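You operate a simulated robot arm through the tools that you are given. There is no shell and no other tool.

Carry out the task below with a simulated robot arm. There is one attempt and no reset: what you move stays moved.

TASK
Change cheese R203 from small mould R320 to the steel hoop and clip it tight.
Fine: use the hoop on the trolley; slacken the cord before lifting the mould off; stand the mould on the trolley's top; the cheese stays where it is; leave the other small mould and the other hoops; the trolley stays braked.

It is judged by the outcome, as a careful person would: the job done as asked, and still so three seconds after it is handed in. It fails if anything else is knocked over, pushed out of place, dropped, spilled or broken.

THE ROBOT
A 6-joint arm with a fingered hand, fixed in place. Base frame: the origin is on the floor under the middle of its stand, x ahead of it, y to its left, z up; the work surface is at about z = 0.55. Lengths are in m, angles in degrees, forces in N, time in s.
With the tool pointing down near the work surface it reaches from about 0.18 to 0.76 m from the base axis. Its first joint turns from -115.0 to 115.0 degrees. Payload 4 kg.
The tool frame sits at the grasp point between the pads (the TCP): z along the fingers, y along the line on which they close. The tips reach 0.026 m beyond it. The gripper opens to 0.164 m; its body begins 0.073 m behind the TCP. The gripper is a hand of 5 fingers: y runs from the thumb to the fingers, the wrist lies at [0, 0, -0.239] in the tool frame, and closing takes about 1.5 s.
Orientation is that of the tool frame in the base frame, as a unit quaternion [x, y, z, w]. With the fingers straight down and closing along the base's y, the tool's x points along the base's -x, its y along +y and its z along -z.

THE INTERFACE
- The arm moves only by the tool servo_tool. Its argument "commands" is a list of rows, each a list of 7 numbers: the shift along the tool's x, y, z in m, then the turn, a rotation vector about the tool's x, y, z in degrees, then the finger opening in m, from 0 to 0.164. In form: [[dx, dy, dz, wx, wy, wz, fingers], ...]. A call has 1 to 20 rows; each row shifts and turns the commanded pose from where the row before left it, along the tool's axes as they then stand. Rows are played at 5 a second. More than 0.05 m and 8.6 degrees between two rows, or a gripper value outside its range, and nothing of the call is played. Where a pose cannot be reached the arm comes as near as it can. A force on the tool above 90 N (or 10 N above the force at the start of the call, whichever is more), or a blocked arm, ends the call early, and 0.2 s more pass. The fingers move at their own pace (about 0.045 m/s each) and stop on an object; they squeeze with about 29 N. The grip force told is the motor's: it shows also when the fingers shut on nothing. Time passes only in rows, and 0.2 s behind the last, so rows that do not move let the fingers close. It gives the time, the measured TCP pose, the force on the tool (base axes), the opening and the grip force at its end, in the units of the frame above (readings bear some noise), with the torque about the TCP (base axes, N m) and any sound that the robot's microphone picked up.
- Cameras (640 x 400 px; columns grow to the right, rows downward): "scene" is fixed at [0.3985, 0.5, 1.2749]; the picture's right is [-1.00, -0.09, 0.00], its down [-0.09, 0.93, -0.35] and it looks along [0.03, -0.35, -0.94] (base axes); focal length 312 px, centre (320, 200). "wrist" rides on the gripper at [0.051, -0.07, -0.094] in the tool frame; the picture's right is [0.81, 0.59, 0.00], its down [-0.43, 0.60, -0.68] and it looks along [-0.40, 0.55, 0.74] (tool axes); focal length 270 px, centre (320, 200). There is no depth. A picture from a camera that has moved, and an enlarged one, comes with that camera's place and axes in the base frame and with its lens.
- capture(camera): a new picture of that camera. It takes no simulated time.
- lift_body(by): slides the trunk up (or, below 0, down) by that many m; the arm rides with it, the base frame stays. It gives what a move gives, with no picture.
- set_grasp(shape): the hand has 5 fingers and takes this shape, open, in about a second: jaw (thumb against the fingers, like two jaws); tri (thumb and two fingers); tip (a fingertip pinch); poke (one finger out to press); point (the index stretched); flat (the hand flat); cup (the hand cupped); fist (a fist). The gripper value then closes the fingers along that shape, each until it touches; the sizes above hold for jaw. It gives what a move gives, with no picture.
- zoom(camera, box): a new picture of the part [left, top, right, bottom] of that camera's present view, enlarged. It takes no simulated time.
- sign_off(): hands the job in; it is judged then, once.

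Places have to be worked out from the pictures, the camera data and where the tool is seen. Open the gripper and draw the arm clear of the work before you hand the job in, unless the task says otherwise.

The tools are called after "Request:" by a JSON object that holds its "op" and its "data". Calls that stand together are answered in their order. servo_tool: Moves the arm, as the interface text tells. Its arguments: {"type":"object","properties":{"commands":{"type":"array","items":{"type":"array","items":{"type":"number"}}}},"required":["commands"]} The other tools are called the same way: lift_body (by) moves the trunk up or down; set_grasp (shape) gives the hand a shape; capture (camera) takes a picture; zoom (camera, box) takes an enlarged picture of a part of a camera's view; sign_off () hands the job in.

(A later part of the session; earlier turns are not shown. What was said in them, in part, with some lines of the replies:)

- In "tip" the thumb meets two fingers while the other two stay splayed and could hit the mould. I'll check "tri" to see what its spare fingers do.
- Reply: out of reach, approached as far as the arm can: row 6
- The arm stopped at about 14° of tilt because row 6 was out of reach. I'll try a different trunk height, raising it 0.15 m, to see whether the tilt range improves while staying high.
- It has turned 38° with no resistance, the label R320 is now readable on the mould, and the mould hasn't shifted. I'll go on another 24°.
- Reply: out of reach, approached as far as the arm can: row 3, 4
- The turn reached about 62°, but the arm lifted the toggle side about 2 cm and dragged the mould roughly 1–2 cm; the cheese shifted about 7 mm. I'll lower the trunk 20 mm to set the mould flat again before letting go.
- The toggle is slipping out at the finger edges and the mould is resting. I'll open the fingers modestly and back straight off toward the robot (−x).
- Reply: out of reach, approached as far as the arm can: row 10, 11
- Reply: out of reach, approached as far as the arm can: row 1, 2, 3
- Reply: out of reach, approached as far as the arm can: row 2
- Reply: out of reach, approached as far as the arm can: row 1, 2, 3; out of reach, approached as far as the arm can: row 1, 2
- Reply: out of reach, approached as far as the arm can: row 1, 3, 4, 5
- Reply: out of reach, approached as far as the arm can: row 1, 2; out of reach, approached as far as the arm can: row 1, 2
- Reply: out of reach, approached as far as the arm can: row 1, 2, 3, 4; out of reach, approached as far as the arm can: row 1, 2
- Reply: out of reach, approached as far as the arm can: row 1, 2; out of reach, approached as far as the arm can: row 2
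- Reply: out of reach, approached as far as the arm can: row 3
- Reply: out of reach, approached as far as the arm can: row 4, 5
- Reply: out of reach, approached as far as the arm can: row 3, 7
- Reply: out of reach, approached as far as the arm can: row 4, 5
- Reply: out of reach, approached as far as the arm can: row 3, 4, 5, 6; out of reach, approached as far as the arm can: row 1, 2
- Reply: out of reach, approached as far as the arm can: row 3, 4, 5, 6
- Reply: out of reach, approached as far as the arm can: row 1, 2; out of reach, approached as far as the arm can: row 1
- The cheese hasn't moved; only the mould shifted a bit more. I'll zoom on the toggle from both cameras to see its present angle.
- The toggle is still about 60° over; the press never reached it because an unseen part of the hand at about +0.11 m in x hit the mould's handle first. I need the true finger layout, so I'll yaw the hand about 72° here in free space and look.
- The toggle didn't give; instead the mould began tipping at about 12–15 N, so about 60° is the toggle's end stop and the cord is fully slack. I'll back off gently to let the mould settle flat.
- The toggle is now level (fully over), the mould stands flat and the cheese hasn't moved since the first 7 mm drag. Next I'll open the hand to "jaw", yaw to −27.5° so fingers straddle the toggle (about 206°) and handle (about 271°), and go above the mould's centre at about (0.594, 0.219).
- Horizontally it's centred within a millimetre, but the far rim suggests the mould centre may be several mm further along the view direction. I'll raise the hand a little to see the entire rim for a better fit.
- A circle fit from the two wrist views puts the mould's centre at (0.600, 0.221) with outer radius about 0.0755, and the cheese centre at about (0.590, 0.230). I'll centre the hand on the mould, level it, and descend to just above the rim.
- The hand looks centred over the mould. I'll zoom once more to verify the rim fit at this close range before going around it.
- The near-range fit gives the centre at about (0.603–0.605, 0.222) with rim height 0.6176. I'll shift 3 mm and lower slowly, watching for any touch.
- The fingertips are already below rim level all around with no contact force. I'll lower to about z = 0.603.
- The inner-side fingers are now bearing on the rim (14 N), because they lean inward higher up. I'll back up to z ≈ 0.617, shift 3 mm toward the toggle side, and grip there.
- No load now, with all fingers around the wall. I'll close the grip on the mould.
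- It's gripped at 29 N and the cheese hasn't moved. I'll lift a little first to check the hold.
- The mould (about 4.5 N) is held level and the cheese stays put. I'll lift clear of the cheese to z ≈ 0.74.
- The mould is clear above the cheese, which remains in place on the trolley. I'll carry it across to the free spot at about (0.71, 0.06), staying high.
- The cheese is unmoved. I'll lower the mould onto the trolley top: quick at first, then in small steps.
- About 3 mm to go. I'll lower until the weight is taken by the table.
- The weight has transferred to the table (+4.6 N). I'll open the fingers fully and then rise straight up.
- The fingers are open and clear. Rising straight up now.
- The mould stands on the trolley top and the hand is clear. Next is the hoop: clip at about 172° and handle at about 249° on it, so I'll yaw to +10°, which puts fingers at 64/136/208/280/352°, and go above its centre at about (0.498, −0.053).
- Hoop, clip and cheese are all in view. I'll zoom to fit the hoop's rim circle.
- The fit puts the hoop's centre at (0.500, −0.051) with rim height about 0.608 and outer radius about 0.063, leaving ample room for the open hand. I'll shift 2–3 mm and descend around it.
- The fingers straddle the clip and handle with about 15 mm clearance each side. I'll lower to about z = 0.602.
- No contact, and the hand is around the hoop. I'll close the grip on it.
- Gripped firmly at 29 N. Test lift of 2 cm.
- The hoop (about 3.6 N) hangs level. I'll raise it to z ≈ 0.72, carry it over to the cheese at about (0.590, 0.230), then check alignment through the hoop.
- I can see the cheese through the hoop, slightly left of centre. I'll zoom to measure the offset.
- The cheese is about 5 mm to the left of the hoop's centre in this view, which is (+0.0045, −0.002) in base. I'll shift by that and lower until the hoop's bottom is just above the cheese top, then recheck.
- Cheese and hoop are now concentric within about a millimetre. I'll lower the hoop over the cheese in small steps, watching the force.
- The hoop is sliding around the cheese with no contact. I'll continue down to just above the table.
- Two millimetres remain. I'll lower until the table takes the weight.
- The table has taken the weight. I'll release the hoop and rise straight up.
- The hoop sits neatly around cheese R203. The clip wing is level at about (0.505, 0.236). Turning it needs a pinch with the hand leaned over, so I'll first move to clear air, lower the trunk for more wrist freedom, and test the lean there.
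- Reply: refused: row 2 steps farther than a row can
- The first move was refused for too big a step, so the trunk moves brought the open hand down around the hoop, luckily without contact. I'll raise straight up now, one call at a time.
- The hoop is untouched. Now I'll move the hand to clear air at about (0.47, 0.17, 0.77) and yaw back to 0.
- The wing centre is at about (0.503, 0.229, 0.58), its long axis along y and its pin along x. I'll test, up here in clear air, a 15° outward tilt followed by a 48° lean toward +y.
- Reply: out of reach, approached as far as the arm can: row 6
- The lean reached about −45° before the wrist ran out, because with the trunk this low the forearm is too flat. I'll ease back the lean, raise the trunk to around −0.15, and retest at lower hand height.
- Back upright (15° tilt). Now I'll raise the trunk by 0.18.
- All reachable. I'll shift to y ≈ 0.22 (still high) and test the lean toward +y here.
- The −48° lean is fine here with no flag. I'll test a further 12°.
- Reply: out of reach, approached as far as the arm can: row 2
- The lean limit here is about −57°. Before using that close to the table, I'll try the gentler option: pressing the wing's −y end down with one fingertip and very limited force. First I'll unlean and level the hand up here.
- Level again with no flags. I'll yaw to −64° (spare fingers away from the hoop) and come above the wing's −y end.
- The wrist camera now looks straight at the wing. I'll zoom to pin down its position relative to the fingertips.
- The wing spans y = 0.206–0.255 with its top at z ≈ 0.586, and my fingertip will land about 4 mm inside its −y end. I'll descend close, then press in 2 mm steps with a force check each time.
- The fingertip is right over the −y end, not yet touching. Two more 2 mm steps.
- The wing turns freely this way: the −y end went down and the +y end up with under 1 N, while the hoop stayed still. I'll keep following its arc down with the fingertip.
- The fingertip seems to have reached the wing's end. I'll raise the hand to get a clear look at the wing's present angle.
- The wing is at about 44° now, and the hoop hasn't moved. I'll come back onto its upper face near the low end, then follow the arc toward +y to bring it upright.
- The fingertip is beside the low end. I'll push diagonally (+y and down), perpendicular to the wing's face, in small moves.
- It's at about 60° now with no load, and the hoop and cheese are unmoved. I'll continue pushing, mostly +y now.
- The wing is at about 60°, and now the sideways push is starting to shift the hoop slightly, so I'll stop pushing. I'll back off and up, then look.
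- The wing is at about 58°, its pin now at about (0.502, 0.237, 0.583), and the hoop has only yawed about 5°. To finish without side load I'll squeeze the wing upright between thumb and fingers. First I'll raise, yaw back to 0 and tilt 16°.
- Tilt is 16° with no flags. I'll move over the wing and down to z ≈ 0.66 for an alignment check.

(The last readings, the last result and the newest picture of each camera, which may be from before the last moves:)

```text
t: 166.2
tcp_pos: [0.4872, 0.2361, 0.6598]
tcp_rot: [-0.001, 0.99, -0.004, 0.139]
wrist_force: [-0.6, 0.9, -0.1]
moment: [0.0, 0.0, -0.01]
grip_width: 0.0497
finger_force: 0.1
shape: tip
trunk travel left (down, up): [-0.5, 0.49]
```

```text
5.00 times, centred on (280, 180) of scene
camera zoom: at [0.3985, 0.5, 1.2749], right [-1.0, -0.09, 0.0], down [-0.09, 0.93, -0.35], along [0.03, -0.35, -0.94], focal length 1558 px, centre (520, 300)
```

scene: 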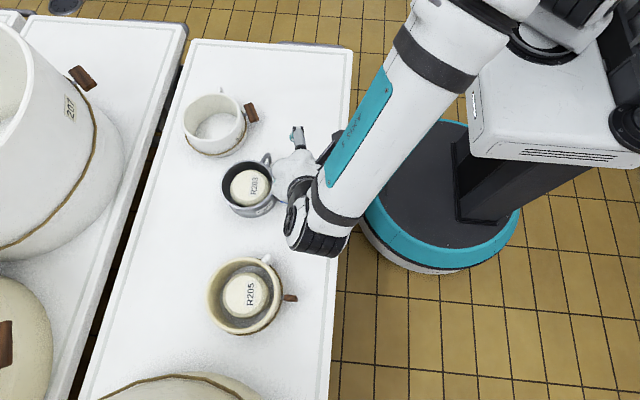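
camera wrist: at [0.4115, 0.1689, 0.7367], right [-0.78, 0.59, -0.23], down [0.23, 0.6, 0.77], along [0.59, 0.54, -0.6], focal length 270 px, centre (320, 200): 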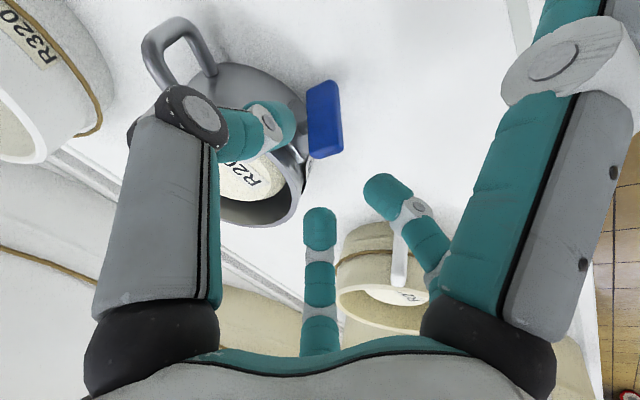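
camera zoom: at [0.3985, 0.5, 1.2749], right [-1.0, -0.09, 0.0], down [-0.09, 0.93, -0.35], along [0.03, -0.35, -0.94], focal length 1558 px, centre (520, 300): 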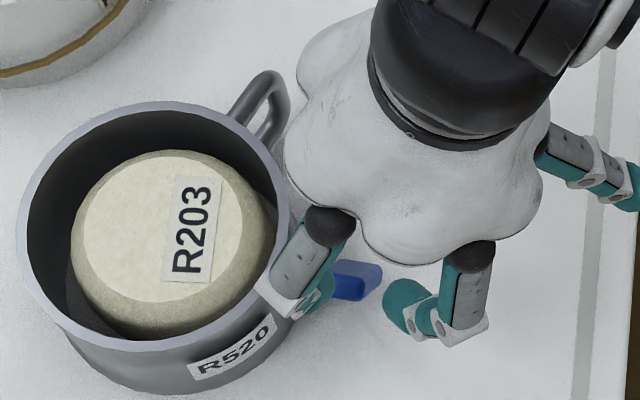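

The wing lies between thumb (−y side) and fingers (+y side). I'll descend to z ≈ 0.60 in steps, watching for contact.

Request:
{"op": "servo_tool", "data": {"commands": [[0.0055, 0, 0.0192, 0, 0, 0, 0.05], [0.0028, 0, 0.0096, 0, 0, 0, 0.05], [0, 0, 0, 0, 0, 0, 0.05]]}}

Request:
{"op": "servo_tool", "data": {"commands": [[0.0028, 0, 0.0096, 0, 0, 0, 0.05], [0.0028, 0, 0.0096, 0, 0, 0, 0.05], [0.0025, 0, 0.0088, 0, 0, 0, 0.05], [0, 0, 0, 0, 0, 0, 0.05]]}}

Request:
{"op": "capture", "data": {"camera": "wrist"}}

Request:
{"op": "zoom", "data": {"camera": "scene", "box": [230, 140, 330, 220]}}

```text
t: 167.1
tcp_pos: [0.4871, 0.2361, 0.6296]
tcp_rot: [0.0, 0.99, -0.003, 0.14]
wrist_force: [0.6, 0.5, -0.8]
moment: [0.02, 0.02, 0.0]
grip_width: 0.0497
finger_force: 0.1
shape: tip
trunk travel left (down, up): [-0.5, 0.49]
```

```text
t: 168.1
tcp_pos: [0.4871, 0.2371, 0.5999]
tcp_rot: [0.0, 0.99, -0.004, 0.139]
wrist_force: [-0.1, -0.1, -0.1]
moment: [0.0, -0.01, 0.0]
grip_width: 0.0499
finger_force: 0.1
shape: tip
trunk travel left (down, up): [-0.5, 0.49]
```

```text
taken
camera wrist: at [0.4112, 0.1676, 0.6771], right [-0.78, 0.59, -0.23], down [0.23, 0.6, 0.77], along [0.59, 0.54, -0.6], focal length 270 px, centre (320, 200)
```

wrist: 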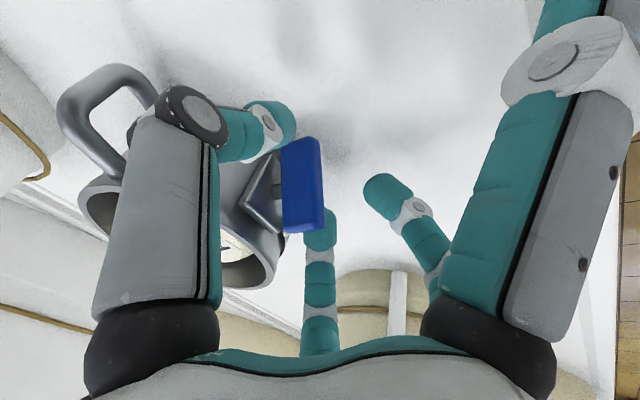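

```text
5.00 times, centred on (280, 180) of scene
camera zoom: at [0.3985, 0.5, 1.2749], right [-1.0, -0.09, 0.0], down [-0.09, 0.93, -0.35], along [0.03, -0.35, -0.94], focal length 1558 px, centre (520, 300)
```

zoom: 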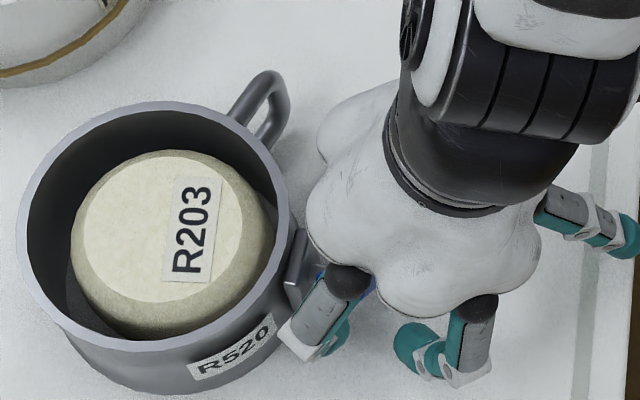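

In position with no contact. I'll close the fingers gradually to squeeze the wing upright.

Request:
{"op": "servo_tool", "data": {"commands": [[0, 0, 0, 0, 0, 0, 0.04], [0, 0, 0, 0, 0, 0, 0.03], [0, 0, 0, 0, 0, 0, 0.025], [0, 0, 0, 0, 0, 0, 0.025]]}}

Request:
{"op": "capture", "data": {"camera": "wrist"}}

Request:
{"op": "zoom", "data": {"camera": "scene", "box": [230, 140, 330, 220]}}

```text
t: 169.1
tcp_pos: [0.4879, 0.2358, 0.6]
tcp_rot: [-0.001, 0.99, -0.003, 0.139]
wrist_force: [0.1, 1.3, -0.9]
moment: [-0.02, 0.03, 0.01]
grip_width: 0.0254
finger_force: 0.0
shape: tip
trunk travel left (down, up): [-0.5, 0.49]
```

```text
taken
camera wrist: at [0.4113, 0.1677, 0.6773], right [-0.78, 0.59, -0.23], down [0.23, 0.6, 0.77], along [0.59, 0.54, -0.6], focal length 270 px, centre (320, 200)
```

wrist: 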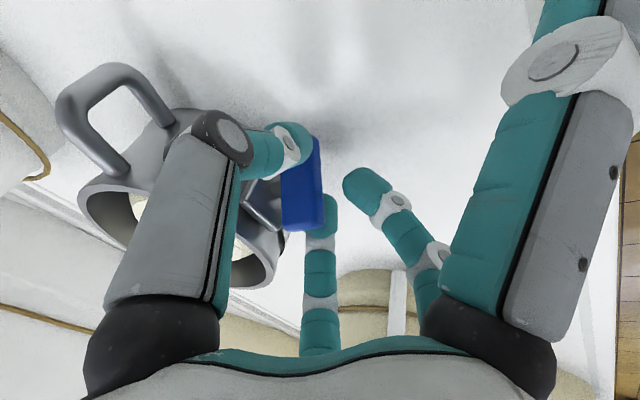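

```text
5.00 times, centred on (280, 180) of scene
camera zoom: at [0.3985, 0.5, 1.2749], right [-1.0, -0.09, 0.0], down [-0.09, 0.93, -0.35], along [0.03, -0.35, -0.94], focal length 1558 px, centre (520, 300)
```

zoom: 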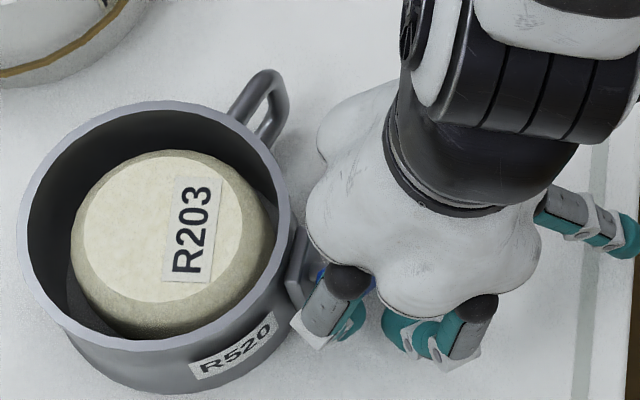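

Opening is at 25 mm without load. I'll close further until the squeeze takes hold.

Request:
{"op": "servo_tool", "data": {"commands": [[0, 0, 0, 0, 0, 0, 0.018], [0, 0, 0, 0, 0, 0, 0.012], [0, 0, 0, 0, 0, 0, 0.0], [0, 0, 0, 0, 0, 0, 0.0], [0, 0, 0, 0, 0, 0, 0.0]]}}

Request:
{"op": "capture", "data": {"camera": "wrist"}}

Request:
{"op": "zoom", "data": {"camera": "scene", "box": [230, 140, 330, 220]}}

```text
t: 170.2
tcp_pos: [0.4869, 0.2354, 0.6]
tcp_rot: [-0.001, 0.99, -0.003, 0.14]
wrist_force: [-2.6, -0.1, -0.8]
moment: [-0.02, -0.02, -0.03]
grip_width: 0.0085
finger_force: 28.8
shape: tip
trunk travel left (down, up): [-0.5, 0.49]
```

```text
taken
camera wrist: at [0.411, 0.1676, 0.6773], right [-0.78, 0.59, -0.23], down [0.23, 0.6, 0.77], along [0.59, 0.54, -0.6], focal length 270 px, centre (320, 200)
```

wrist: 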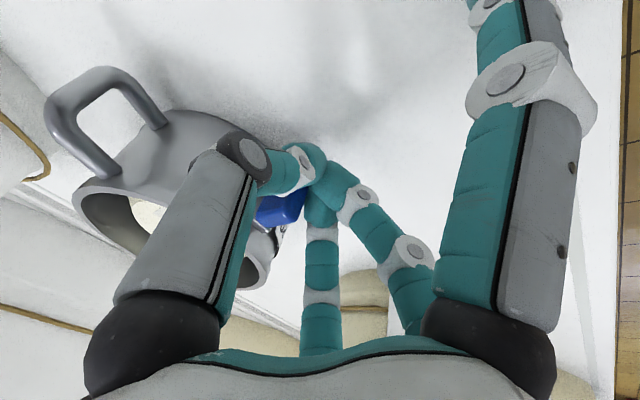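

```text
5.00 times, centred on (280, 180) of scene
camera zoom: at [0.3985, 0.5, 1.2749], right [-1.0, -0.09, 0.0], down [-0.09, 0.93, -0.35], along [0.03, -0.35, -0.94], focal length 1558 px, centre (520, 300)
```

zoom: 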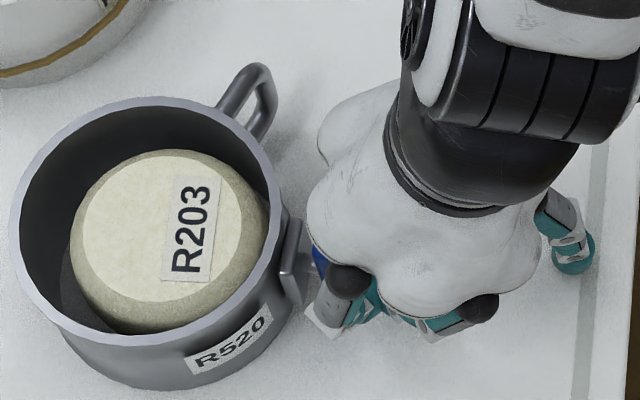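

The squeeze caught only the wing's outer edge and nudged the hoop a few mm in +x. I'll open and look at the wing before regripping deeper.

Request:
{"op": "servo_tool", "data": {"commands": [[0, 0, 0, 0, 0, 0, 0.05], [0, 0, 0, 0, 0, 0, 0.05], [0, 0, 0, 0, 0, 0, 0.05], [0, 0, 0, 0, 0, 0, 0.05]]}}

Request:
{"op": "capture", "data": {"camera": "wrist"}}

Request:
{"op": "zoom", "data": {"camera": "scene", "box": [230, 140, 330, 220]}}

```text
t: 171.2
tcp_pos: [0.4864, 0.2359, 0.5997]
tcp_rot: [-0.001, 0.99, -0.003, 0.139]
wrist_force: [-0.6, -0.5, 0.1]
moment: [0.03, -0.02, 0.0]
grip_width: 0.0497
finger_force: 0.1
shape: tip
trunk travel left (down, up): [-0.5, 0.49]
```

```text
taken
camera wrist: at [0.4113, 0.1676, 0.6774], right [-0.78, 0.59, -0.23], down [0.23, 0.6, 0.77], along [0.59, 0.54, -0.6], focal length 270 px, centre (320, 200)
```

wrist: 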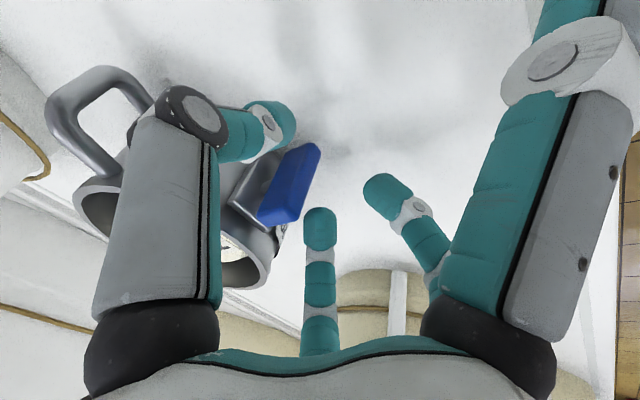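

```text
5.00 times, centred on (280, 180) of scene
camera zoom: at [0.3985, 0.5, 1.2749], right [-1.0, -0.09, 0.0], down [-0.09, 0.93, -0.35], along [0.03, -0.35, -0.94], focal length 1558 px, centre (520, 300)
```

zoom: 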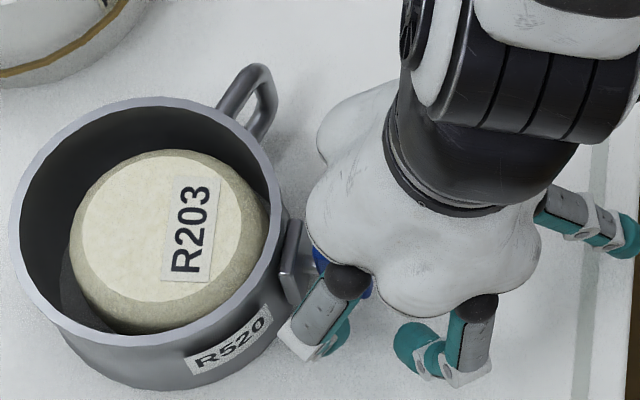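

In this view the wing now appears upright, matching how the brown toggle looked when vertical. I'll rise straight up and measure.

Request:
{"op": "servo_tool", "data": {"commands": [[-0.0028, 0, -0.0096, 0, 0, 0, 0.05], [-0.0055, 0, -0.0192, 0, 0, 0, 0.05], [-0.0083, 0, -0.0288, 0, 0, 0, 0.05], [-0.0083, 0, -0.0288, 0, 0, 0, 0.05], [0, 0, 0, 0, 0, 0, 0.05]]}}

Request:
{"op": "capture", "data": {"camera": "wrist"}}

Request:
{"op": "zoom", "data": {"camera": "scene", "box": [190, 130, 310, 220]}}

Request:
{"op": "zoom", "data": {"camera": "scene", "box": [275, 165, 323, 205]}}

```text
t: 172.4
tcp_pos: [0.4865, 0.2366, 0.6906]
tcp_rot: [-0.001, 0.99, -0.003, 0.139]
wrist_force: [0.1, -0.7, -1.3]
moment: [-0.02, -0.03, 0.03]
grip_width: 0.0499
finger_force: 0.0
shape: tip
trunk travel left (down, up): [-0.5, 0.49]
```

```text
taken
camera wrist: at [0.4111, 0.168, 0.768], right [-0.78, 0.59, -0.23], down [0.23, 0.6, 0.77], along [0.59, 0.54, -0.6], focal length 270 px, centre (320, 200)
```

wrist: 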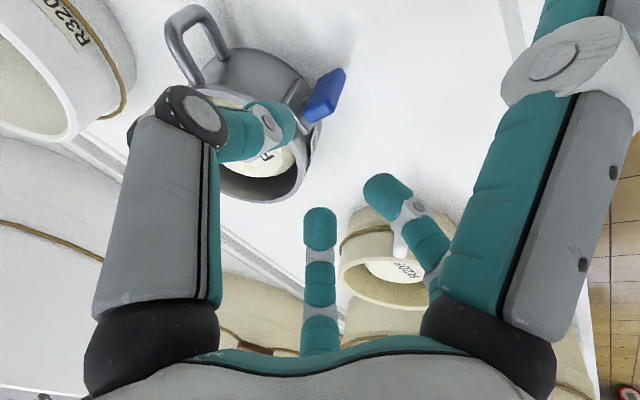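

```text
4.44 times, centred on (250, 175) of scene
camera zoom: at [0.3985, 0.5, 1.2749], right [-1.0, -0.09, 0.0], down [-0.09, 0.93, -0.35], along [0.03, -0.35, -0.94], focal length 1385 px, centre (631, 311)
```

zoom: 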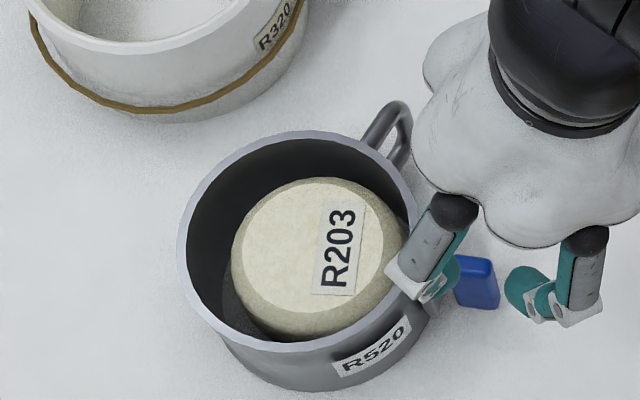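

```text
10.00 times, centred on (299, 185) of scene
camera zoom: at [0.3985, 0.5, 1.2749], right [-1.0, -0.09, 0.0], down [-0.09, 0.93, -0.35], along [0.03, -0.35, -0.94], focal length 3116 px, centre (530, 350)
```

zoom: 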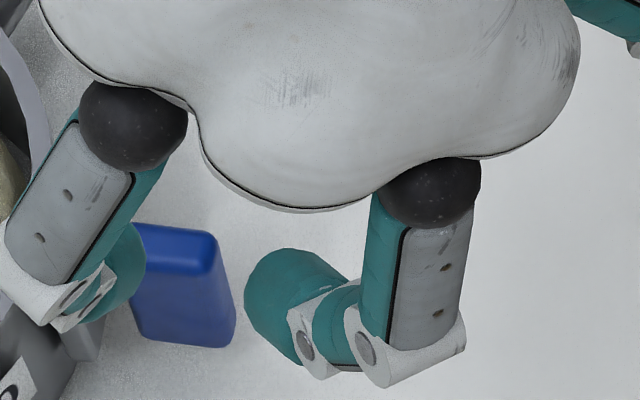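

The wing now stands upright. I'll draw the hand back to get clear views and measure its exact angle.

Request:
{"op": "servo_tool", "data": {"commands": [[0, -0.03, -0.03, 0, 8, 0, 0.05], [0.01, -0.03, -0.02, 0, 8, 0, 0.05], [0.02, -0.03, 0, 0, 0, 0, 0.05], [0, 0, 0, 0, 0, 0, 0.05]]}}

Request:
{"op": "set_grasp", "data": {"shape": "jaw"}}

Request:
{"op": "zoom", "data": {"camera": "wrist", "box": [160, 40, 400, 240]}}

Request:
{"op": "zoom", "data": {"camera": "scene", "box": [275, 165, 323, 205]}}

Request:
{"op": "zoom", "data": {"camera": "scene", "box": [180, 140, 340, 240]}}

```text
t: 173.4
tcp_pos: [0.4454, 0.1475, 0.7383]
tcp_rot: [0.001, 1.0, -0.002, 0.0]
wrist_force: [-0.3, 0.5, -0.2]
moment: [0.01, -0.06, -0.04]
grip_width: 0.0499
finger_force: 0.1
shape: tip
trunk travel left (down, up): [-0.5, 0.49]
```

```text
t: 174.3
tcp_pos: [0.4454, 0.1461, 0.7392]
tcp_rot: [0.0, 1.0, -0.004, 0.0]
wrist_force: [-0.4, -0.5, -0.5]
moment: [0.01, 0.0, 0.0]
grip_width: 0.1639
finger_force: 0.1
shape: jaw
trunk travel left (down, up): [-0.5, 0.49]
```

```text
2.00 times, centred on (280, 140) of wrist
camera zoom: at [0.3937, 0.0786, 0.8334], right [-0.81, 0.59, 0.0], down [0.43, 0.6, 0.67], along [0.4, 0.54, -0.74], focal length 541 px, centre (400, 320)
```

zoom: 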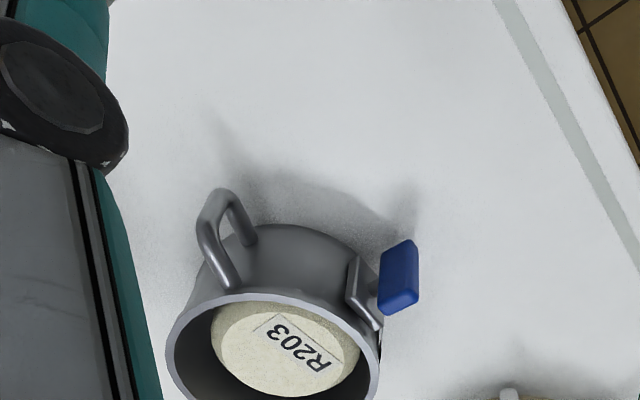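

```text
10.00 times, centred on (299, 185) of scene
camera zoom: at [0.3985, 0.5, 1.2749], right [-1.0, -0.09, 0.0], down [-0.09, 0.93, -0.35], along [0.03, -0.35, -0.94], focal length 3116 px, centre (530, 350)
```

zoom: 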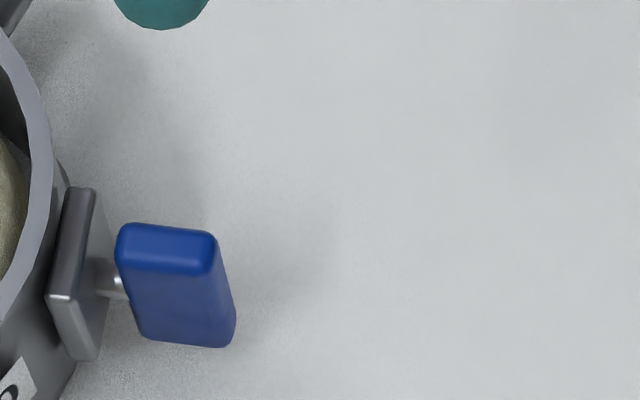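

```text
4.00 times, centred on (260, 190) of scene
camera zoom: at [0.3985, 0.5, 1.2749], right [-1.0, -0.09, 0.0], down [-0.09, 0.93, -0.35], along [0.03, -0.35, -0.94], focal length 1246 px, centre (560, 240)
```

zoom: 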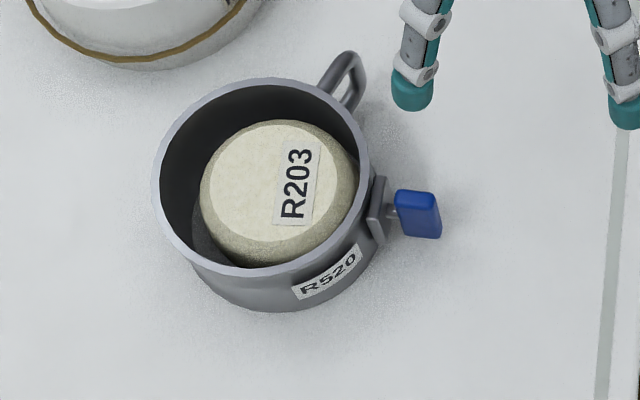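

The wing looks vertical. I'll zoom in to quantify it from both cameras.

Request:
{"op": "zoom", "data": {"camera": "wrist", "box": [310, 145, 382, 205]}}

Request:
{"op": "zoom", "data": {"camera": "scene", "box": [270, 175, 302, 203]}}

```text
6.67 times, centred on (346, 175) of wrist
camera zoom: at [0.3937, 0.0786, 0.8334], right [-0.81, 0.59, 0.0], down [0.43, 0.6, 0.67], along [0.4, 0.54, -0.74], focal length 1802 px, centre (147, 367)
```

zoom: 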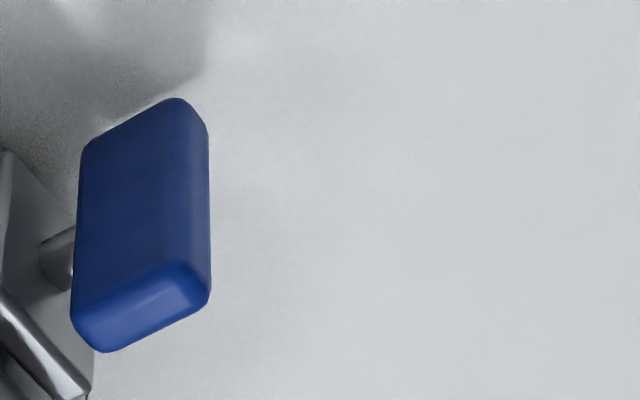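

```text
14.29 times, centred on (286, 189) of scene
camera zoom: at [0.3985, 0.5, 1.2749], right [-1.0, -0.09, 0.0], down [-0.09, 0.93, -0.35], along [0.03, -0.35, -0.94], focal length 4451 px, centre (806, 357)
```

zoom: 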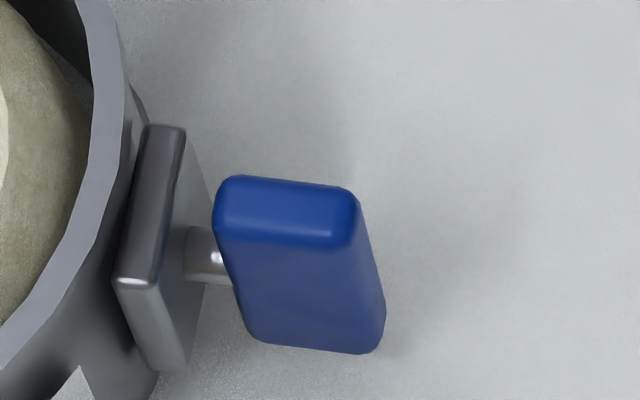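

The wing is vertical within about 2°, so the clip is fully turned. The hoop sits about 9 mm off-centre round the cheese, and the cheese is still about 7 mm from its original spot from the early drag. I'll use the hoop to ease it back and recentre, starting by going above the hoop with the open hand.

Request:
{"op": "servo_tool", "data": {"commands": [[0, 0, -0.02, 0, 0, -5, 0.164], [0, 0, 0, 0, 0, -5, 0.164], [-0.0418, 0.0135, 0, 0, 0, 0, 0.164], [-0.0418, 0.0135, 0, 0, 0, 0, 0.164], [-0.0418, 0.0135, 0, 0, 0, 0, 0.164], [-0.0418, 0.0135, 0, 0, 0, 0, 0.164], [0, 0, 0, 0, 0, 0, 0.164], [0, 0, 0, 0, 0, 0, 0.164]]}}

Request:
{"op": "zoom", "data": {"camera": "wrist", "box": [216, 0, 456, 150]}}

Request:
{"op": "zoom", "data": {"camera": "scene", "box": [180, 140, 340, 240]}}

```text
t: 176.2
tcp_pos: [0.6016, 0.2277, 0.758]
tcp_rot: [-0.086, 0.996, -0.003, 0.0]
wrist_force: [0.4, -0.2, -0.7]
moment: [0.0, -0.01, 0.02]
grip_width: 0.1638
finger_force: 0.1
shape: jaw
trunk travel left (down, up): [-0.5, 0.49]
```

```text
2.67 times, centred on (336, 75) of wrist
camera zoom: at [0.5628, 0.1524, 0.8531], right [-0.9, 0.44, 0.0], down [0.32, 0.67, 0.67], along [0.3, 0.6, -0.74], focal length 721 px, centre (277, 533)
```

zoom: 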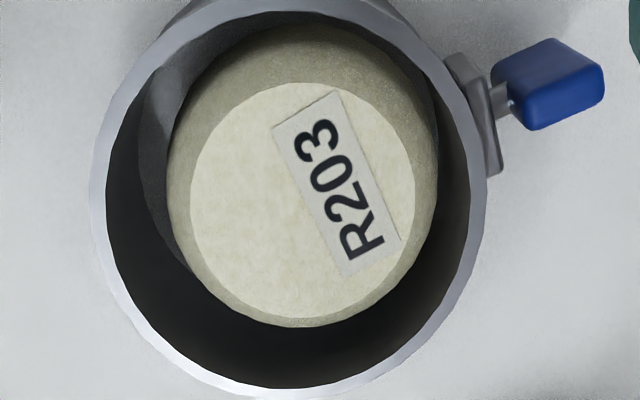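

```text
4.00 times, centred on (260, 190) of scene
camera zoom: at [0.3985, 0.5, 1.2749], right [-1.0, -0.09, 0.0], down [-0.09, 0.93, -0.35], along [0.03, -0.35, -0.94], focal length 1246 px, centre (560, 240)
```

zoom: 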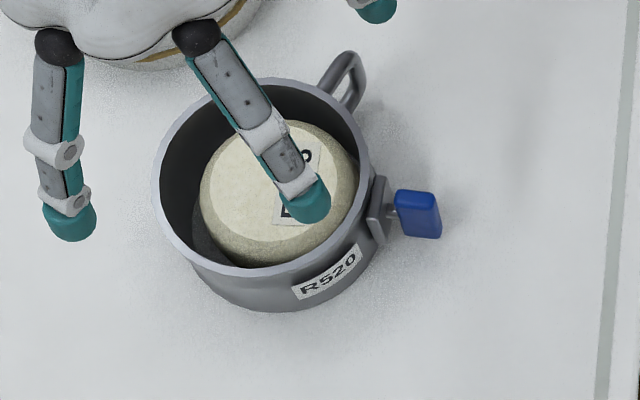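

By comparison with the earlier fit, the hoop centre is about (0.600, 0.232) and the cheese about (0.593, 0.2285), while the cheese's original spot was about (0.600, 0.230). I'll centre on the hoop and descend around it as before.

Request:
{"op": "servo_tool", "data": {"commands": [[0.0008, 0.0045, 0.03, 0, 0, 0, 0.164], [0, 0, 0.04, 0, 0, 0, 0.164], [0, 0, 0.04, 0, 0, 0, 0.164], [0, 0, 0, 0, 0, 0, 0.164]]}}

Request:
{"op": "capture", "data": {"camera": "wrist"}}

Request:
{"op": "zoom", "data": {"camera": "scene", "box": [190, 120, 310, 220]}}

```text
t: 177.2
tcp_pos: [0.6006, 0.2326, 0.6478]
tcp_rot: [-0.087, 0.996, -0.005, 0.0]
wrist_force: [-0.4, 0.4, -0.8]
moment: [0.0, -0.02, -0.04]
grip_width: 0.164
finger_force: 0.1
shape: jaw
trunk travel left (down, up): [-0.5, 0.49]
```

```text
taken
camera wrist: at [0.5615, 0.1563, 0.7416], right [-0.9, 0.44, 0.0], down [0.32, 0.67, 0.67], along [0.3, 0.6, -0.74], focal length 270 px, centre (320, 200)
```

wrist: 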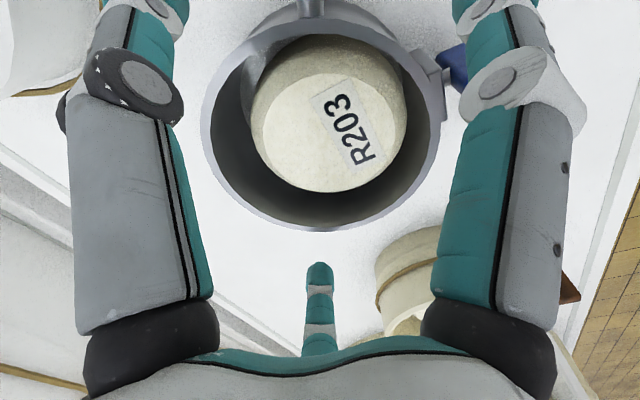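

```text
4.00 times, centred on (250, 170) of scene
camera zoom: at [0.3985, 0.5, 1.2749], right [-1.0, -0.09, 0.0], down [-0.09, 0.93, -0.35], along [0.03, -0.35, -0.94], focal length 1246 px, centre (600, 320)
```

zoom: 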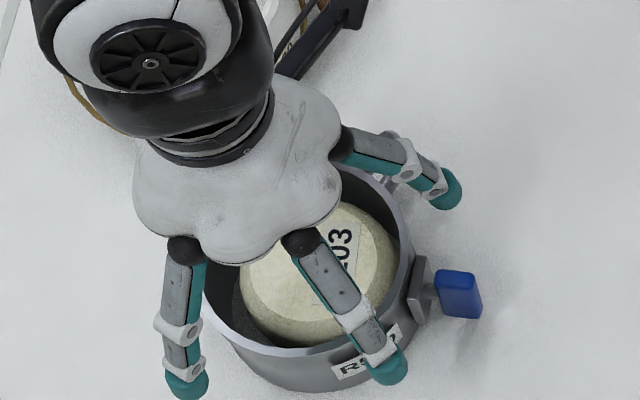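

The hand is centred on the hoop (about 320 px), with the clip between two fingers. Lowering the last 4 cm.

Request:
{"op": "servo_tool", "data": {"commands": [[0, 0, 0.015, 0, 0, 0, 0.164], [0, 0, 0.015, 0, 0, 0, 0.164], [0, 0, 0.014, 0, 0, 0, 0.164], [0, 0, 0, 0, 0, 0, 0.164]]}}

Request:
{"op": "capture", "data": {"camera": "wrist"}}

Request:
{"op": "zoom", "data": {"camera": "scene", "box": [190, 120, 310, 220]}}

```text
t: 178.2
tcp_pos: [0.6001, 0.2323, 0.6038]
tcp_rot: [-0.087, 0.996, -0.003, 0.0]
wrist_force: [-1.1, -0.7, 0.4]
moment: [-0.03, 0.01, -0.03]
grip_width: 0.1639
finger_force: 0.0
shape: jaw
trunk travel left (down, up): [-0.5, 0.49]
```

```text
taken
camera wrist: at [0.561, 0.1566, 0.6981], right [-0.9, 0.44, 0.0], down [0.32, 0.67, 0.67], along [0.3, 0.6, -0.74], focal length 270 px, centre (320, 200)
```

wrist: 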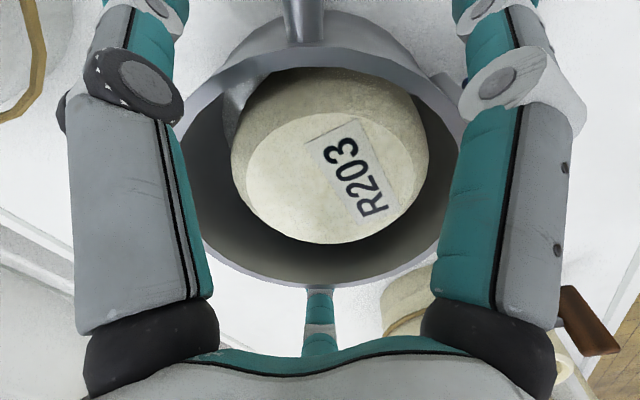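

```text
4.00 times, centred on (250, 170) of scene
camera zoom: at [0.3985, 0.5, 1.2749], right [-1.0, -0.09, 0.0], down [-0.09, 0.93, -0.35], along [0.03, -0.35, -0.94], focal length 1246 px, centre (600, 320)
```

zoom: 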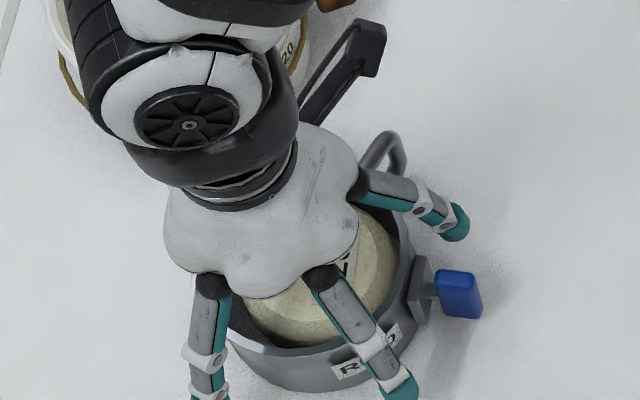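

In place with no contact. I'll close on the hoop.

Request:
{"op": "servo_tool", "data": {"commands": [[0, 0, 0, 0, 0, 0, 0.14], [0, 0, 0, 0, 0, 0, 0.12], [0, 0, 0, 0, 0, 0, 0.1], [0, 0, 0, 0, 0, 0, 0.08], [0, 0, 0, 0, 0, 0, 0.07], [0, 0, 0, 0, 0, 0, 0.07], [0, 0, 0, 0, 0, 0, 0.07]]}}

Request:
{"op": "capture", "data": {"camera": "wrist"}}

Request:
{"op": "zoom", "data": {"camera": "scene", "box": [190, 120, 310, 220]}}

```text
t: 179.8
tcp_pos: [0.6013, 0.2318, 0.6042]
tcp_rot: [-0.088, 0.996, -0.004, 0.0]
wrist_force: [0.8, -2.1, 0.5]
moment: [-0.08, -0.03, 0.05]
grip_width: 0.1204
finger_force: 29.6
shape: jaw
trunk travel left (down, up): [-0.5, 0.49]
```

```text
taken
camera wrist: at [0.561, 0.1564, 0.6982], right [-0.9, 0.44, 0.0], down [0.32, 0.67, 0.67], along [0.3, 0.6, -0.74], focal length 270 px, centre (320, 200)
```

wrist: 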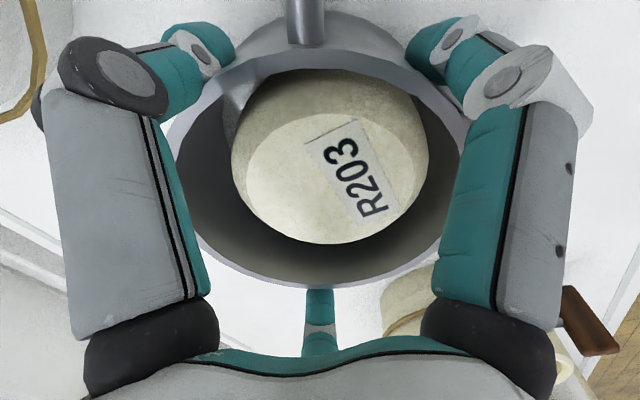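

```text
4.00 times, centred on (250, 170) of scene
camera zoom: at [0.3985, 0.5, 1.2749], right [-1.0, -0.09, 0.0], down [-0.09, 0.93, -0.35], along [0.03, -0.35, -0.94], focal length 1246 px, centre (600, 320)
```

zoom: 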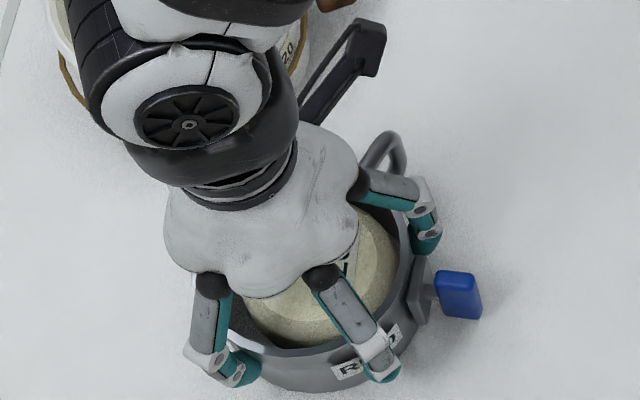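

Gripped. I'll slide the hoop gently +x about 11 mm so its wall carries the cheese back toward its original spot.

Request:
{"op": "servo_tool", "data": {"commands": [[0, 0, -0.0008, 0, 0, 0, 0.07], [-0.00275, -0.001, 0, 0, 0, 0, 0.07], [-0.00275, -0.001, 0, 0, 0, 0, 0.07], [-0.00275, -0.001, 0, 0, 0, 0, 0.07], [-0.00275, -0.001, 0, 0, 0, 0, 0.07], [0, 0, 0, 0, 0, 0, 0.07]]}}

Request:
{"op": "capture", "data": {"camera": "wrist"}}

Request:
{"op": "zoom", "data": {"camera": "scene", "box": [180, 140, 340, 240]}}

```text
t: 181.2
tcp_pos: [0.6117, 0.2307, 0.6047]
tcp_rot: [-0.087, 0.996, -0.004, 0.0]
wrist_force: [0.3, 0.8, -3.7]
moment: [0.05, -0.05, 0.0]
grip_width: 0.1206
finger_force: 29.3
shape: jaw
trunk travel left (down, up): [-0.5, 0.49]
```

```text
taken
camera wrist: at [0.5732, 0.1545, 0.6986], right [-0.9, 0.44, 0.0], down [0.32, 0.67, 0.67], along [0.3, 0.6, -0.74], focal length 270 px, centre (320, 200)
```

wrist: 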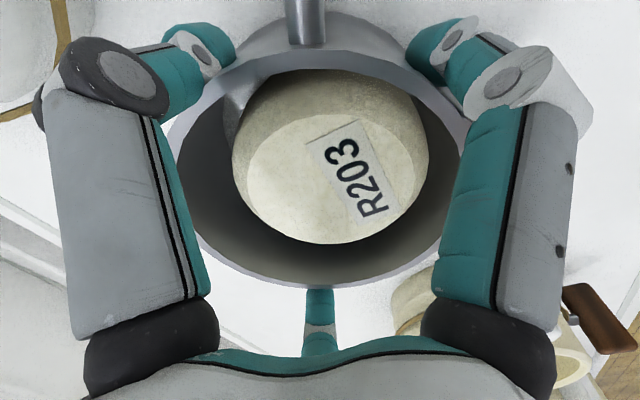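

```text
4.00 times, centred on (260, 190) of scene
camera zoom: at [0.3985, 0.5, 1.2749], right [-1.0, -0.09, 0.0], down [-0.09, 0.93, -0.35], along [0.03, -0.35, -0.94], focal length 1246 px, centre (560, 240)
```

zoom: 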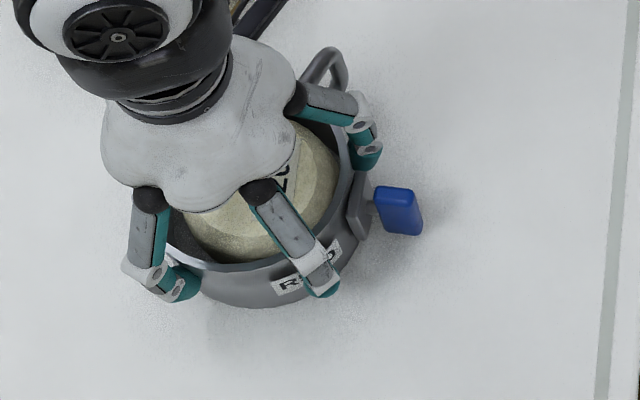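

The cheese travelled with the hoop the whole 11 mm, so they were already touching; it's now about 5 mm past its original spot. I'll slide back 5 mm and see whether it follows.

Request:
{"op": "servo_tool", "data": {"commands": [[0.00245, 0.00045, 0, 0, 0, 0, 0.07], [0.00245, 0.00045, 0, 0, 0, 0, 0.07], [0, 0, 0, 0, 0, 0, 0.07]]}}

Request:
{"op": "capture", "data": {"camera": "wrist"}}

Request:
{"op": "zoom", "data": {"camera": "scene", "box": [180, 140, 340, 240]}}

```text
t: 181.9
tcp_pos: [0.6076, 0.2311, 0.6042]
tcp_rot: [-0.087, 0.996, -0.003, -0.001]
wrist_force: [1.4, -0.1, -2.6]
moment: [0.02, -0.03, 0.03]
grip_width: 0.1206
finger_force: 29.7
shape: jaw
trunk travel left (down, up): [-0.5, 0.49]
```

```text
taken
camera wrist: at [0.5679, 0.1544, 0.6985], right [-0.9, 0.44, 0.0], down [0.32, 0.67, 0.67], along [0.3, 0.6, -0.74], focal length 270 px, centre (320, 200)
```

wrist: 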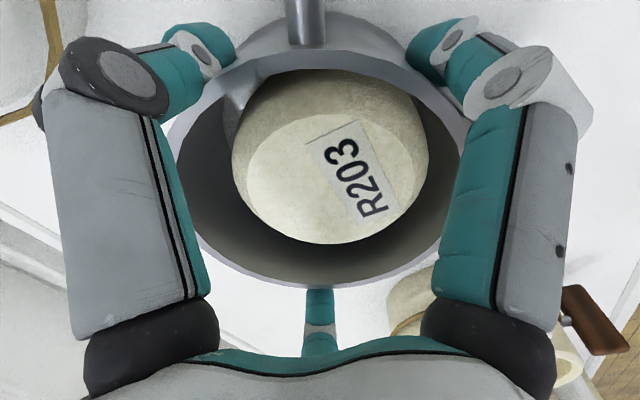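

```text
4.00 times, centred on (260, 190) of scene
camera zoom: at [0.3985, 0.5, 1.2749], right [-1.0, -0.09, 0.0], down [-0.09, 0.93, -0.35], along [0.03, -0.35, -0.94], focal length 1246 px, centre (560, 240)
```

zoom: 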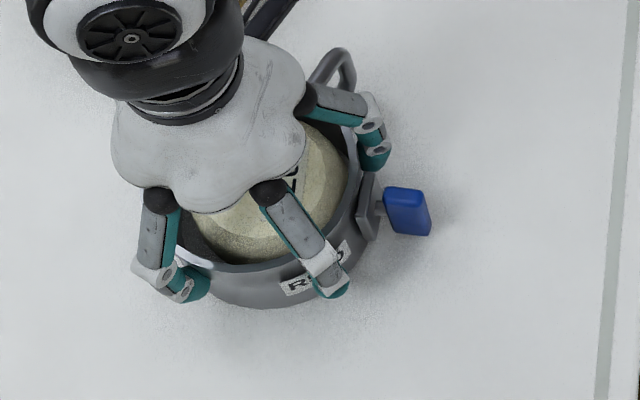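

The cheese stays locked to the hoop in both directions, confirming the clip is holding it tight, and it's now back within a millimetre or two of its original spot. I'll nudge +y 2 mm, set it down fully and release.

Request:
{"op": "servo_tool", "data": {"commands": [[-0.0003, 0.002, 0, 0, 0, 0, 0.07], [0, 0, 0.0008, 0, 0, 0, 0.07], [0, 0, 0.0004, 0, 0, 0, 0.07], [0, 0, 0, 0, 0, 0, 0.07]]}}

```text
t: 182.9
tcp_pos: [0.6072, 0.232, 0.6039]
tcp_rot: [-0.087, 0.996, -0.002, 0.0]
wrist_force: [-0.8, -1.7, 1.0]
moment: [-0.06, 0.09, 0.02]
grip_width: 0.1203
finger_force: 29.2
shape: jaw
trunk travel left (down, up): [-0.5, 0.49]
```

It's resting on the table (force about +1 N). I'll open the hand fully and rise straight up.

Request:
{"op": "servo_tool", "data": {"commands": [[0, 0, 0, 0, 0, 0, 0.13], [0, 0, 0, 0, 0, 0, 0.164], [0, 0, 0, 0, 0, 0, 0.164], [0, 0, 0, 0, 0, 0, 0.164], [0, 0, 0, 0, 0, 0, 0.164], [0, 0, -0.01, 0, 0, 0, 0.164], [0, 0, -0.02, 0, 0, 0, 0.164], [0, 0, -0.03, 0, 0, 0, 0.164], [0, 0, -0.04, 0, 0, 0, 0.164], [0, 0, -0.04, 0, 0, 0, 0.164], [0, 0, 0, 0, 0, 0, 0.164]]}}

Request:
{"op": "capture", "data": {"camera": "wrist"}}

Request:
{"op": "capture", "data": {"camera": "scene"}}

```text
t: 185.3
tcp_pos: [0.6061, 0.2352, 0.7446]
tcp_rot: [-0.087, 0.996, -0.004, 0.0]
wrist_force: [0.9, -0.1, -0.1]
moment: [-0.01, 0.01, 0.01]
grip_width: 0.1637
finger_force: 0.2
shape: jaw
trunk travel left (down, up): [-0.5, 0.49]
```

```text
taken
camera wrist: at [0.5665, 0.1584, 0.8381], right [-0.9, 0.44, 0.0], down [0.32, 0.67, 0.67], along [0.3, 0.6, -0.74], focal length 270 px, centre (320, 200)
```

wrist: 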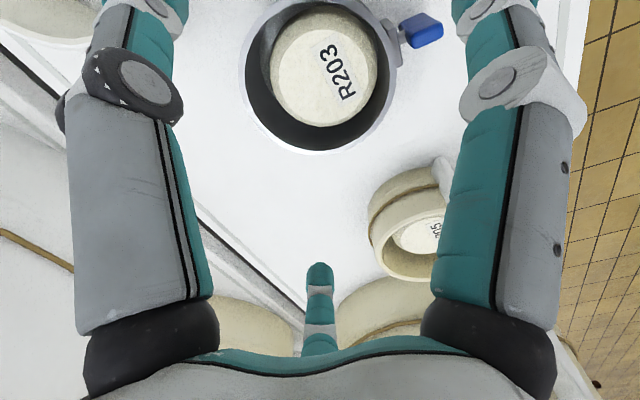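

```text
taken
```

scene: 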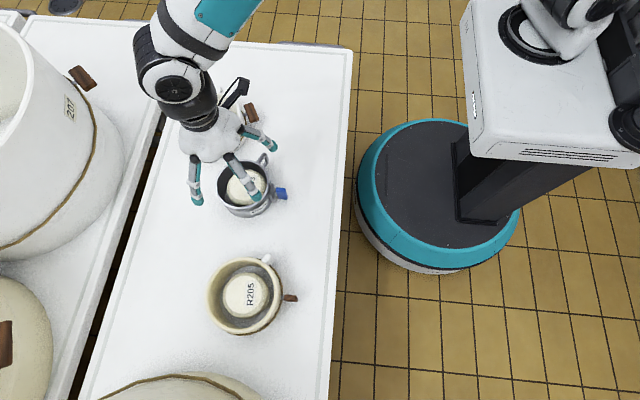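

Released and clear. I'll draw the arm away from the work to check the final state.

Request:
{"op": "servo_tool", "data": {"commands": [[0, 0, -0.03, 0, 0, 0, 0.164], [0, 0, -0.03, 0, 0, 0, 0.164], [0.042, -0.019, 0, 0, 0, 0, 0.164], [0.042, -0.019, 0, 0, 0, 0, 0.164], [0.042, -0.019, 0, 0, 0, 0, 0.164], [0.042, -0.019, 0, 0, 0, 0, 0.164], [0.042, -0.019, 0, 0, 0, 0, 0.164], [0, 0, 0, 0, 0, 0, 0.164]]}}

Request:
{"op": "capture", "data": {"camera": "scene"}}

Request:
{"op": "zoom", "data": {"camera": "scene", "box": [180, 140, 340, 240]}}

Request:
{"op": "zoom", "data": {"camera": "scene", "box": [150, 70, 310, 170]}}

Request:
{"op": "zoom", "data": {"camera": "scene", "box": [180, 240, 340, 340]}}

Request:
{"op": "capture", "data": {"camera": "wrist"}}

```text
t: 187.2
tcp_pos: [0.4147, 0.1038, 0.8045]
tcp_rot: [-0.087, 0.996, -0.004, -0.001]
wrist_force: [-0.4, 0.5, 0.6]
moment: [-0.02, 0.0, 0.02]
grip_width: 0.1638
finger_force: 0.2
shape: jaw
trunk travel left (down, up): [-0.5, 0.49]
```

```text
taken
```

scene: 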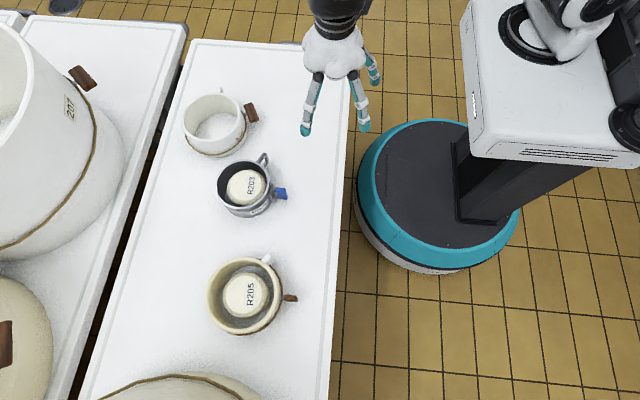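

```text
4.00 times, centred on (260, 190) of scene
camera zoom: at [0.3985, 0.5, 1.2749], right [-1.0, -0.09, 0.0], down [-0.09, 0.93, -0.35], along [0.03, -0.35, -0.94], focal length 1246 px, centre (560, 240)
```

zoom: 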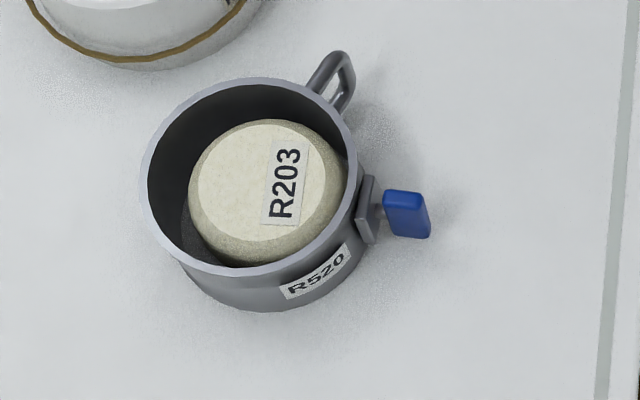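

```text
4.00 times, centred on (230, 120) of scene
camera zoom: at [0.3985, 0.5, 1.2749], right [-1.0, -0.09, 0.0], down [-0.09, 0.93, -0.35], along [0.03, -0.35, -0.94], focal length 1246 px, centre (680, 520)
```

zoom: 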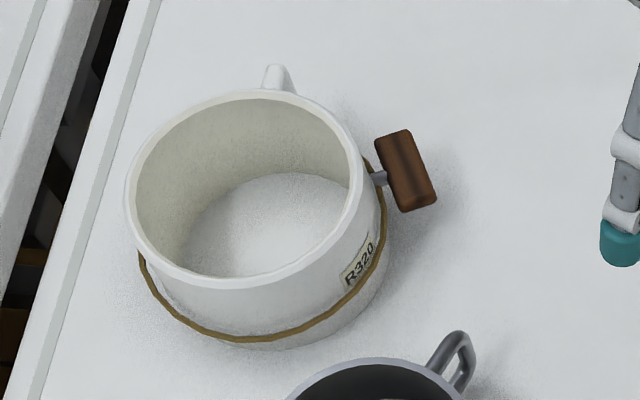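

```text
4.00 times, centred on (260, 290) of scene
camera zoom: at [0.3985, 0.5, 1.2749], right [-1.0, -0.09, 0.0], down [-0.09, 0.93, -0.35], along [0.03, -0.35, -0.94], focal length 1246 px, centre (560, -160)
```

zoom: 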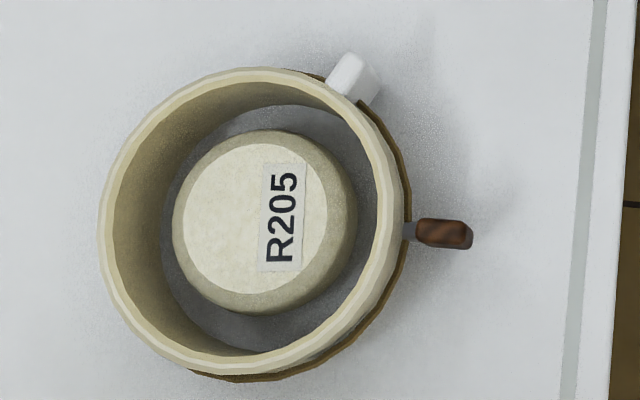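

```text
taken
camera wrist: at [0.3765, 0.0277, 0.8985], right [-0.9, 0.44, 0.0], down [0.32, 0.67, 0.67], along [0.3, 0.6, -0.74], focal length 270 px, centre (320, 200)
```

wrist: 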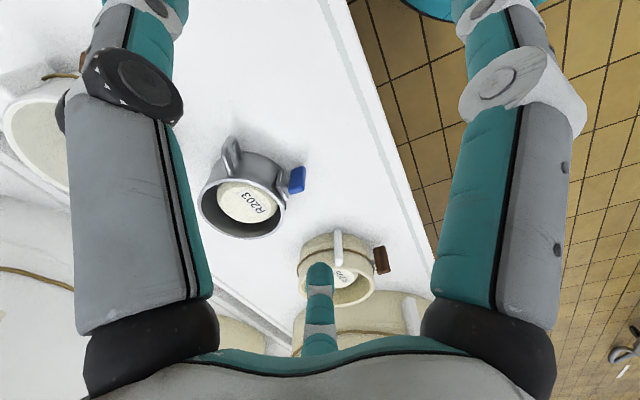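

The cheese label is back at its original pixel position, R205 is untouched, and mould R320 stands on the trolley with its cord slack. One last close look at the clip.

Request:
{"op": "zoom", "data": {"camera": "scene", "box": [264, 175, 296, 203]}}

Request:
{"op": "zoom", "data": {"camera": "wrist", "box": [190, 125, 320, 245]}}

```text
14.29 times, centred on (280, 189) of scene
camera zoom: at [0.3985, 0.5, 1.2749], right [-1.0, -0.09, 0.0], down [-0.09, 0.93, -0.35], along [0.03, -0.35, -0.94], focal length 4451 px, centre (891, 357)
```

zoom: 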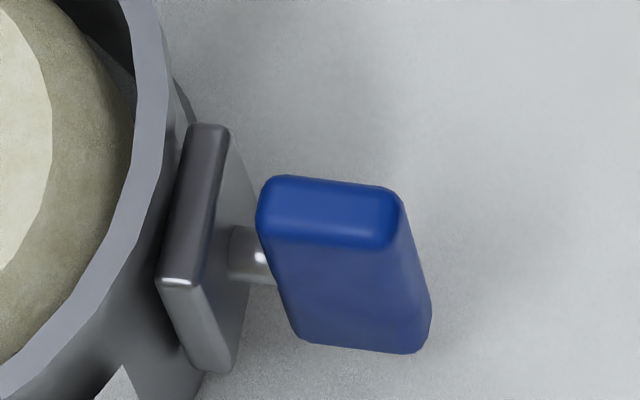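

```text
3.33 times, centred on (255, 185) of wrist
camera zoom: at [0.3765, 0.0277, 0.8985], right [-0.9, 0.44, 0.0], down [0.32, 0.67, 0.67], along [0.3, 0.6, -0.74], focal length 901 px, centre (537, 250)
```

zoom: 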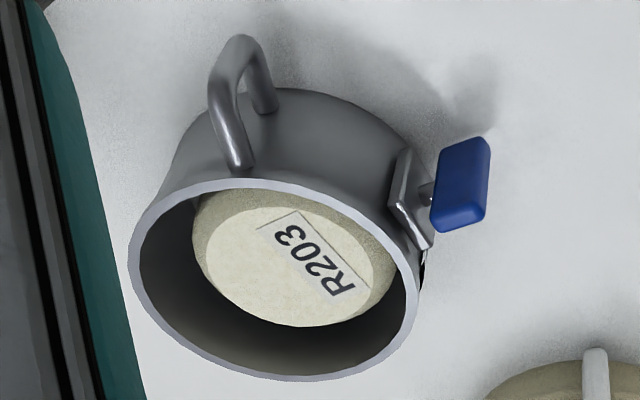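

The clip stands upright and holds the cheese, and the hoop is flat around cheese R203. Mould R320 stands on the trolley top with its cord slack, and the hand is open and clear. I'm handing the job in.

Request:
{"op": "sign_off", "data": {}}

```text
The job is handed in.
```

Cheese R203 is now in the steel hoop (R520) with the clip turned upright and tight. The job is handed in.

- **Cord:** I turned the toggle on mould R320 fully level, so the cord was slack before I lifted the mould off.
- **Mould:** R320 stands on the trolley's top, clear of everything else.
- **Cheese:** While I was slackening the cord, the arm ran out of reach and dragged the cheese about 7 mm. After clipping, I slid the hoop with the cheese in it back. The last picture puts the cheese within about 3 mm of where it started.
- **Clip:** The clip stands vertical to within about 2°. When I moved the hoop, the cheese moved with it both ways, so the clip is holding.
- **Everything else:** R205 is where it was. I didn't touch the other hoops or the brake. The hand is open and clear of the work.

While I was working on the cord, the mould was dragged a centimetre or two, and it was tipped briefly before settling flat. Nothing was dropped or knocked over.
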